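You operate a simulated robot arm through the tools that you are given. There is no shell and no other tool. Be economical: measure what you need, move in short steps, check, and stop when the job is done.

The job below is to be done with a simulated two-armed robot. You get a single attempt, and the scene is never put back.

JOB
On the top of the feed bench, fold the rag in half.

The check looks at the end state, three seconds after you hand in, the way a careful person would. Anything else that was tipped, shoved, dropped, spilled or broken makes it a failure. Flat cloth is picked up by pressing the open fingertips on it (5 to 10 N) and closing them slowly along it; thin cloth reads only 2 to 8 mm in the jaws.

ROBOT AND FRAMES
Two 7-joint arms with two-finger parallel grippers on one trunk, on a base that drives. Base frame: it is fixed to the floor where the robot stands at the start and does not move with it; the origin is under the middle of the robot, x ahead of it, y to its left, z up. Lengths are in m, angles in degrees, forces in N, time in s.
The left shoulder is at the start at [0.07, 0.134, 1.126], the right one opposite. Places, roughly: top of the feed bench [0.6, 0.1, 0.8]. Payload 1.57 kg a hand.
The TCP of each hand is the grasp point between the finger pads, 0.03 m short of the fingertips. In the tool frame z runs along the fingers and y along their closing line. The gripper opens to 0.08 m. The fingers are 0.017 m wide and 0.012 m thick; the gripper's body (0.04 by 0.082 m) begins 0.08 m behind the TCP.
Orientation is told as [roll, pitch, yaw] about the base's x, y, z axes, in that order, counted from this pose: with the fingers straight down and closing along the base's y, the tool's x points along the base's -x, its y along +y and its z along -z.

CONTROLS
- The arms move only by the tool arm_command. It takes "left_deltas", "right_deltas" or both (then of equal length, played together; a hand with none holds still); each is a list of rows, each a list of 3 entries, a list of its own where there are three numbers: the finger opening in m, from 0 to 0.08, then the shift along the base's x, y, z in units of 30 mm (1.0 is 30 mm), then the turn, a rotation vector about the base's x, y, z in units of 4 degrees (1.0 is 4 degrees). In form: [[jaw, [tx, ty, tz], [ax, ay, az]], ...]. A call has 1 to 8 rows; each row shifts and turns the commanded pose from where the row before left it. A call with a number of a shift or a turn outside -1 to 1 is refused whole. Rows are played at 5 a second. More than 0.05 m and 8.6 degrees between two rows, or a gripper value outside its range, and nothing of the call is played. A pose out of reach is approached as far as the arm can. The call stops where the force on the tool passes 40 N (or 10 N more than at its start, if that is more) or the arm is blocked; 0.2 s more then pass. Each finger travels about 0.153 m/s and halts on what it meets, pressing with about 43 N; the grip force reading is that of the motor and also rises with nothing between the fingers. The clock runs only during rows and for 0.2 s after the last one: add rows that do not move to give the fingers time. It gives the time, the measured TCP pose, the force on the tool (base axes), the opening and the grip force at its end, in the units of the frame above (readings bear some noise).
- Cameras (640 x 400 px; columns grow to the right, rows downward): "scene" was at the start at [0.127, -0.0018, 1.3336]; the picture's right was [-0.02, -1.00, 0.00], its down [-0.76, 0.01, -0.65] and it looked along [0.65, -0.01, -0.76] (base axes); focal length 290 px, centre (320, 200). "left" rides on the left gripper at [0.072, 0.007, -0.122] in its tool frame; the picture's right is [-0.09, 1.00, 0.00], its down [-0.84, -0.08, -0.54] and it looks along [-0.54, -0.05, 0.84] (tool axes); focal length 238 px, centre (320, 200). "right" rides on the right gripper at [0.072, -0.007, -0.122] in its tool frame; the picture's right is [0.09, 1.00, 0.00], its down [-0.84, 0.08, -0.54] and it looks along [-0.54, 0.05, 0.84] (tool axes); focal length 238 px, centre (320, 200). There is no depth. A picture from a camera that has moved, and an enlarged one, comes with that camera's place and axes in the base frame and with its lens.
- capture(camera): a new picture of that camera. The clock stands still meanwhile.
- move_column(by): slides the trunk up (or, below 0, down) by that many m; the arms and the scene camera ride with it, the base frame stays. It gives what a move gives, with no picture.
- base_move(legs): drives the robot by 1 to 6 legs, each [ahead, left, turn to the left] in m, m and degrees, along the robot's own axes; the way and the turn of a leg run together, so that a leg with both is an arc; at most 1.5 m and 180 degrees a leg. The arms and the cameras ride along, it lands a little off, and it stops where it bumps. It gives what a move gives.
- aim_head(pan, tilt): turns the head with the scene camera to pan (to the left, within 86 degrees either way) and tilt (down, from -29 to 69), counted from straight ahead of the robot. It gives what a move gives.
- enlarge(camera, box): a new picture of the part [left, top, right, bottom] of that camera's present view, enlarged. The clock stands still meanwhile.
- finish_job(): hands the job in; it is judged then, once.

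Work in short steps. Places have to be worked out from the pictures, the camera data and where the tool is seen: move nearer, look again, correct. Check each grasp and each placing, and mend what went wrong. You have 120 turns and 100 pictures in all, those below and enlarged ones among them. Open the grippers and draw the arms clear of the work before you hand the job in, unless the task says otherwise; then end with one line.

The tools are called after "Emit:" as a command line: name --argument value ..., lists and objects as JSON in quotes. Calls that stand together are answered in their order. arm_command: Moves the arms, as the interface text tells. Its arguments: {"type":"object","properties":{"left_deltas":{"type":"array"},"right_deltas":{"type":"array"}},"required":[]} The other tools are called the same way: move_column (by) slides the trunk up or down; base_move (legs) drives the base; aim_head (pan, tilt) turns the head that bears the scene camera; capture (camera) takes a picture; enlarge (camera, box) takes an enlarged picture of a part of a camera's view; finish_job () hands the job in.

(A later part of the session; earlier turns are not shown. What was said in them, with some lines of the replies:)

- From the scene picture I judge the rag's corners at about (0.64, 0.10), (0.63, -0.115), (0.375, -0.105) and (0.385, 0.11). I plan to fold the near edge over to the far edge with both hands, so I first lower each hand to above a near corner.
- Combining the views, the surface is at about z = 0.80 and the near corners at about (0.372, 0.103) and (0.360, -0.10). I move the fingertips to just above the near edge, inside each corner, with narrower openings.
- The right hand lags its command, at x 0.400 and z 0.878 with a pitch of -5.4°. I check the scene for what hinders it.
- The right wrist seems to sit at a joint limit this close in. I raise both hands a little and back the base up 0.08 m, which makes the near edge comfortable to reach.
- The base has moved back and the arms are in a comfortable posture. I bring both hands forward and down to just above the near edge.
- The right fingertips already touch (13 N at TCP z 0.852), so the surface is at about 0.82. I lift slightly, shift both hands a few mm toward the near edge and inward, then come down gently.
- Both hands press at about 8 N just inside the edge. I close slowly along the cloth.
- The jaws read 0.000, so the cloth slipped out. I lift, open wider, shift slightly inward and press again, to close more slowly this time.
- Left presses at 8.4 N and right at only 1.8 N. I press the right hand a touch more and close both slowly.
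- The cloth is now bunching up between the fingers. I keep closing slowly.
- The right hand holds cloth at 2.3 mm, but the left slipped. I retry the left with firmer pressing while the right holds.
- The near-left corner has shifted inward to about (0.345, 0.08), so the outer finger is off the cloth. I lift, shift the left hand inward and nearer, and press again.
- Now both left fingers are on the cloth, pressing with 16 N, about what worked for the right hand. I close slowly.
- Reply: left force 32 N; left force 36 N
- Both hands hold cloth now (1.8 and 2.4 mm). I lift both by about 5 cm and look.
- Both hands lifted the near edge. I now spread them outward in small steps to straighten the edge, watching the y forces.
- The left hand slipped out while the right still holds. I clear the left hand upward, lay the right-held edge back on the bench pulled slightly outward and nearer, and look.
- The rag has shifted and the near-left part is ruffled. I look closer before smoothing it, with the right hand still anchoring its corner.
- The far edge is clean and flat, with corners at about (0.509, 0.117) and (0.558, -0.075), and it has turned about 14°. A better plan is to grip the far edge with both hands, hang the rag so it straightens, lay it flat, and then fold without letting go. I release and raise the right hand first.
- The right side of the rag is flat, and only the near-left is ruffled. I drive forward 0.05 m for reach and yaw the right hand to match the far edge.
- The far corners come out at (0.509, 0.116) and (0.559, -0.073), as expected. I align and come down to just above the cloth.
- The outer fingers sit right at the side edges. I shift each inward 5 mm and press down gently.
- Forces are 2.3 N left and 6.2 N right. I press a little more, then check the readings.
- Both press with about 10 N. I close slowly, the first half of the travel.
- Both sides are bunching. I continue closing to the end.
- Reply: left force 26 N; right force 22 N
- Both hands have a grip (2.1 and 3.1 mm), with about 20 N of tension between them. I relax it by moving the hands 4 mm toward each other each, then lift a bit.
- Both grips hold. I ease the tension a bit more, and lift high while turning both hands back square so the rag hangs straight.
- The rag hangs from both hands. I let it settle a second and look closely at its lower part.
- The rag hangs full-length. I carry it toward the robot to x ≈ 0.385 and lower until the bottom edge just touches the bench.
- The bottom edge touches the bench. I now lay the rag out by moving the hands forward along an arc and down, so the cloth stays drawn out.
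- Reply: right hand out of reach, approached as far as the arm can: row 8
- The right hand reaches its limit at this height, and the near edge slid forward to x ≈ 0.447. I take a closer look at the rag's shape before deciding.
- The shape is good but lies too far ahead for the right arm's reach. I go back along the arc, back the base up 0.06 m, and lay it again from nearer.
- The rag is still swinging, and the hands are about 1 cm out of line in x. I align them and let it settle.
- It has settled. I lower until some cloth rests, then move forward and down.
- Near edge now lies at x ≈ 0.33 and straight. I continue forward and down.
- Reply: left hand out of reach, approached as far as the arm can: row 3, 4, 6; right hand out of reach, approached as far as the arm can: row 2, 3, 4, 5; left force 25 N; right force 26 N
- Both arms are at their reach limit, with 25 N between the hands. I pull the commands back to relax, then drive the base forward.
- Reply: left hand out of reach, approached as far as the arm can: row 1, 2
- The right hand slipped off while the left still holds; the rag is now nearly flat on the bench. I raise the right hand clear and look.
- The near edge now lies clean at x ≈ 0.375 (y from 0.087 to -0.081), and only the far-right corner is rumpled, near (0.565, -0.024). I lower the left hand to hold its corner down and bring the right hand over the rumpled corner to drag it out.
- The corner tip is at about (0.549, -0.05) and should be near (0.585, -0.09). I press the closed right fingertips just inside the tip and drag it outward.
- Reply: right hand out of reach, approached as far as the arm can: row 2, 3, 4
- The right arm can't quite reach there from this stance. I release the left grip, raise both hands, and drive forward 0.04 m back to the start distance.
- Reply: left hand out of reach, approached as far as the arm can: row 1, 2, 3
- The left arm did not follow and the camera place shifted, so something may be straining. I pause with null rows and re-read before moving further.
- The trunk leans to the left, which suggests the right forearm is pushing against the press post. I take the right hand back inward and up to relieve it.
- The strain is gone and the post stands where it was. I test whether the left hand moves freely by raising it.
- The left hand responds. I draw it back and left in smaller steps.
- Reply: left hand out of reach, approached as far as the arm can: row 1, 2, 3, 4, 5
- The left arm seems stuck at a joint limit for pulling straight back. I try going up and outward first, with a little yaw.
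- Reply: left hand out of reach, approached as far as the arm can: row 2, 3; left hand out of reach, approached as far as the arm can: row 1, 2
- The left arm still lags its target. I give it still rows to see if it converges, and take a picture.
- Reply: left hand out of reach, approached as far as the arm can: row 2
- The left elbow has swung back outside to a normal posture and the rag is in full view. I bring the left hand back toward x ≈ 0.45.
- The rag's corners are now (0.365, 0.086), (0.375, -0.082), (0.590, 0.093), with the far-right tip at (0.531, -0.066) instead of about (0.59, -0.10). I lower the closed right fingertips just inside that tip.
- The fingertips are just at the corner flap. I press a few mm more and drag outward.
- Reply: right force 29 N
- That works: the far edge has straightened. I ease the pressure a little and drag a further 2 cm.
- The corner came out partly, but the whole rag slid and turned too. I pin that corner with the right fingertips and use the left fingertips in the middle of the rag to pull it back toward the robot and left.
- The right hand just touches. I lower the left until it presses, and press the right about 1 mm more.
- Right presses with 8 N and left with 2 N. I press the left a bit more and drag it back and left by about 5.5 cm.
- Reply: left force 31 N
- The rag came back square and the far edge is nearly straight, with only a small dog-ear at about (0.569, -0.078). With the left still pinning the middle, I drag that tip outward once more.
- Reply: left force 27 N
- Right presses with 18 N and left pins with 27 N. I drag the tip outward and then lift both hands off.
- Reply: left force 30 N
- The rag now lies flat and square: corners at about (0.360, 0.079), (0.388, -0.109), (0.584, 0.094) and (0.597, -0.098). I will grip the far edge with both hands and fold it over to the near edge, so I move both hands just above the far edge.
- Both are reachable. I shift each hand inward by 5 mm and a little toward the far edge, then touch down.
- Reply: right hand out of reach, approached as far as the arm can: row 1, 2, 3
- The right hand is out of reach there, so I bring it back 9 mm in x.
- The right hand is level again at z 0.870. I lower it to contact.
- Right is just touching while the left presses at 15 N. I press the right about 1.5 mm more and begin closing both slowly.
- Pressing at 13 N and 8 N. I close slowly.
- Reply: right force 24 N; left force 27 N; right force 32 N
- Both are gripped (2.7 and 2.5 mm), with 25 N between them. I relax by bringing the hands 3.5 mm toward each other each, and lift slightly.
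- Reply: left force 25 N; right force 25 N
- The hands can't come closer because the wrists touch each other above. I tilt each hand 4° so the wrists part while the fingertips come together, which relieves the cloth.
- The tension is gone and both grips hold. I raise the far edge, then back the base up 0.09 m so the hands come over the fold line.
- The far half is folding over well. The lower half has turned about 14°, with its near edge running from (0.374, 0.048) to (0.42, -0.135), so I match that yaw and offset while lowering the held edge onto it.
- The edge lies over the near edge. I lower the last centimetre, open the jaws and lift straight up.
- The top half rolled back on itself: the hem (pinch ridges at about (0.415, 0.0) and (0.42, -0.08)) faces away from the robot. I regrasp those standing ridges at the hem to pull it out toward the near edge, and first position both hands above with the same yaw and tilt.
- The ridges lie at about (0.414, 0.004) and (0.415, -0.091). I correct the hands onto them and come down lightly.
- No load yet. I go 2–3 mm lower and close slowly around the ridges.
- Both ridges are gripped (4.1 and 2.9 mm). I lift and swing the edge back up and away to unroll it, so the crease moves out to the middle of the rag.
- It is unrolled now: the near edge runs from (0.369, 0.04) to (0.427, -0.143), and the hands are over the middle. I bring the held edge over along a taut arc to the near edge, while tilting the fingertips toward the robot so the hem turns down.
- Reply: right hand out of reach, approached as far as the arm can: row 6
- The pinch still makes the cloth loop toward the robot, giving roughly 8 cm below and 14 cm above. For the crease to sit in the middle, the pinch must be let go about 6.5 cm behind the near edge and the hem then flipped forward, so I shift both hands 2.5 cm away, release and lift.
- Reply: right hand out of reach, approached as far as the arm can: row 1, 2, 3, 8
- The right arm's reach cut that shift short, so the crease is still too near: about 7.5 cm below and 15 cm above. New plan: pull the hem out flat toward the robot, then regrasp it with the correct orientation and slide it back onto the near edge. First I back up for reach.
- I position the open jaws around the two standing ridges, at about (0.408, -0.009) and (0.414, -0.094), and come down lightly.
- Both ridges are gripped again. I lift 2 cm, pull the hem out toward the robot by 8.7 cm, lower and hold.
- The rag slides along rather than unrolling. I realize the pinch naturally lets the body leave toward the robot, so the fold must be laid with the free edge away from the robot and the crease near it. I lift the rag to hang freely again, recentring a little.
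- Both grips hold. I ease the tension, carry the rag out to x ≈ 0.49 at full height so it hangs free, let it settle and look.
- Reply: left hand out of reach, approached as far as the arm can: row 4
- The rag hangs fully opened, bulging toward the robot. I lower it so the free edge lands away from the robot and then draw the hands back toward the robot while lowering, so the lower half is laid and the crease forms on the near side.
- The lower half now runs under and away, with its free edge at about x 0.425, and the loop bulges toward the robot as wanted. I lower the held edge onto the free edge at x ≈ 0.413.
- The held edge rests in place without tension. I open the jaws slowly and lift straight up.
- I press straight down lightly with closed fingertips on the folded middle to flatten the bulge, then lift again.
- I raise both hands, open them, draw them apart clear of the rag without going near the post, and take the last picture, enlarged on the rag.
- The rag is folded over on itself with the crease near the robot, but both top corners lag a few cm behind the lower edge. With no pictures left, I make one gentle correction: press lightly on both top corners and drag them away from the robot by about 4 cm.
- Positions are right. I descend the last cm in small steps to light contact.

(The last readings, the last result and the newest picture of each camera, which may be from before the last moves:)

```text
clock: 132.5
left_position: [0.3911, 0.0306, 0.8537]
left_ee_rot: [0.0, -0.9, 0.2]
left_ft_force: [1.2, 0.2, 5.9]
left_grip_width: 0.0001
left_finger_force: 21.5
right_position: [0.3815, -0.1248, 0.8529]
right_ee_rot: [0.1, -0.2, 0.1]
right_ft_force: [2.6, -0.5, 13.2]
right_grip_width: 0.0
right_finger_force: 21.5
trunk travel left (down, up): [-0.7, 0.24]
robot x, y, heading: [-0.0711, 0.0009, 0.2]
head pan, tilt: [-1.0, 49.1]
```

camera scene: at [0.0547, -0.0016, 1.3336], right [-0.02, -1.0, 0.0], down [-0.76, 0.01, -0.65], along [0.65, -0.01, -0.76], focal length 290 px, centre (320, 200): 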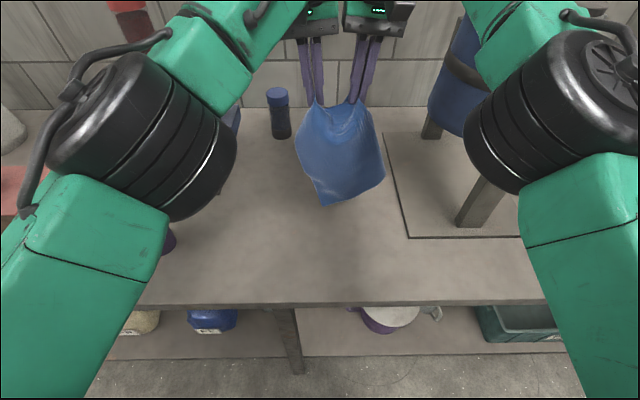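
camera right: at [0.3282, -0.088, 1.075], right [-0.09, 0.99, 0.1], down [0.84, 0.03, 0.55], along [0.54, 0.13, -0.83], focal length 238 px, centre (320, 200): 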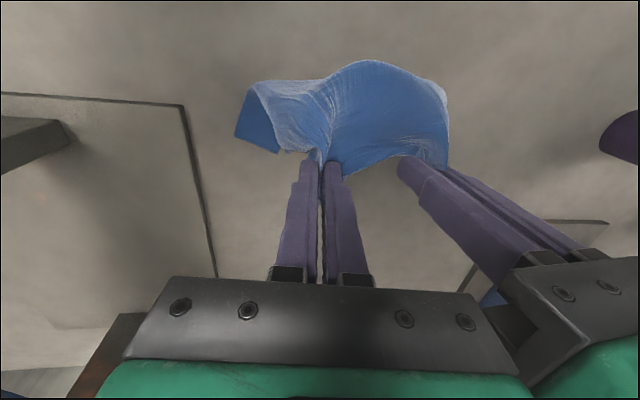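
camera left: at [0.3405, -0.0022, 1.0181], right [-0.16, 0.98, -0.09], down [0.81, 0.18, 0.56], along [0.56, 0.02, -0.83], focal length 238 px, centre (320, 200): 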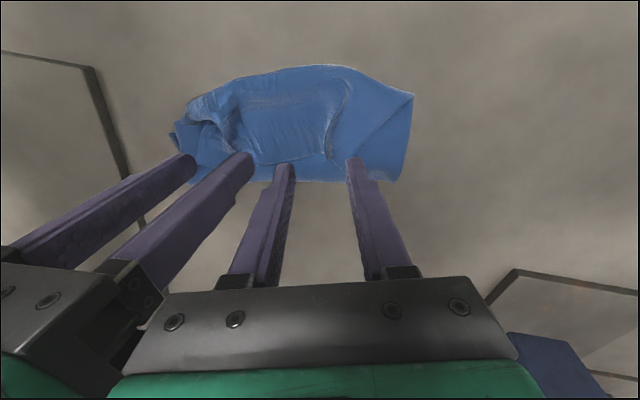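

Both press (6 N left, 13 N right). I ease the right slightly, drag both away by about 4 cm, then lift straight up.

Emit:
arm_command --right_deltas '[[0.0, [0.1, 0, 0.02], [0, 0, 0]], [0.0, [0.2, 0, 0], [0, 0, 0]], [0.0, [0.25, 0, 0], [0, 0, 0]], [0.0, [0.25, 0, 0], [0, 0, 0]], [0.0, [0.2, 0, 0], [0, 0, 0]], [0.0, [0, 0, 0.2], [0, 0, 0]], [0.0, [0, 0, 0.8], [0, 0, 0]], [0.0, [0, 0, 0.9], [0, 0, 0]]]' --left_deltas '[[0.0, [0.1, -0.02, 0], [0, 0, 0]], [0.0, [0.25, -0.05, 0], [0, 0, 0]], [0.0, [0.3, -0.05, 0], [0, 0, 0]], [0.0, [0.3, -0.05, 0], [0, 0, 0]], [0.0, [0.3, -0.05, 0], [0, 0, 0]], [0.0, [0, 0, 0.2], [0, 0, 0]], [0.0, [0, 0, 0.8], [0, 0, 0]], [0.0, [0, 0, 0.9], [0, 0, 0]]]'

```text
clock: 134.3
left_position: [0.4298, 0.0233, 0.9085]
left_ee_rot: [0.2, -0.8, 0.3]
left_ft_force: [0.1, -1.3, 0.2]
left_grip_width: 0.0001
left_finger_force: 21.2
right_position: [0.4146, -0.1253, 0.9103]
right_ee_rot: [-0.1, -0.1, 0.1]
right_ft_force: [-0.5, -1.1, 0.1]
right_grip_width: 0.0
right_finger_force: 21.6
trunk travel left (down, up): [-0.7, 0.24]
robot x, y, heading: [-0.0725, -0.0036, 0.1]
head pan, tilt: [-1.0, 49.1]
```

The drag is done and both hands are off the rag. I raise both arms clear, open the grippers and back the robot off a little.

Emit:
arm_command --right_deltas '[[0.0, [0, 0, 0.9], [0, 0, 0]], [0.03, [0, 0, 0.9], [0, 0, 0]], [0.08, [0, 0, 0.9], [0, 0, 0]], [0.08, [0, -0.2, 0.9], [0, 0, 0]], [0.08, [0, 0, 0], [0, 0, 0]]]' --left_deltas '[[0.0, [0, 0, 0.9], [0, 0, 0]], [0.03, [0, 0.5, 0.9], [0, 0, 0]], [0.08, [0, 0.9, 0.9], [0, 0, 0]], [0.08, [0, 0.9, 0.9], [0, 0, 0]], [0.08, [0, 0.5, 0], [0, 0, 0]]]'

Emit:
base_move --legs '[[-0.1, 0, 0]]'

Emit:
finish_job

```text
clock: 135.5
left_position: [0.4309, 0.1074, 1.0162]
left_ee_rot: [0.0, -0.7, 0.2]
left_ft_force: [0.4, -0.2, 0.1]
left_grip_width: 0.08
left_finger_force: 0.0
right_position: [0.4155, -0.1292, 1.0164]
right_ee_rot: [-0.1, 0.1, 0.0]
right_ft_force: [1.0, 0.3, -0.7]
right_grip_width: 0.0801
right_finger_force: 0.0
trunk travel left (down, up): [-0.7, 0.24]
robot x, y, heading: [-0.0774, 0.0005, 0.2]
head pan, tilt: [-1.0, 49.1]
```

```text
clock: 136.6
left_position: [0.3296, 0.107, 1.0169]
left_ee_rot: [0.2, -0.7, 0.3]
left_ft_force: [-0.1, 0.3, -0.5]
left_grip_width: 0.08
left_finger_force: 0.1
right_position: [0.3139, -0.1301, 1.017]
right_ee_rot: [-0.1, 0.0, 0.0]
right_ft_force: [-0.6, -0.9, 0.0]
right_grip_width: 0.0801
right_finger_force: 0.1
trunk travel left (down, up): [-0.7, 0.24]
robot x, y, heading: [-0.1697, 0.0011, 0.2]
head pan, tilt: [-1.0, 49.1]
```

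```text
The job is handed in.
```

I handed in the rag folded roughly in half on the bench, with the grippers open and the arms clear. In the last picture it was wrinkled, with the top corners about 3 to 8 cm off the lower ones; a final corner drag after that is unchecked, because I had no pictures left. Earlier the right arm pushed against the press post hard enough to lean the trunk, but the post looked unmoved in the next picture.
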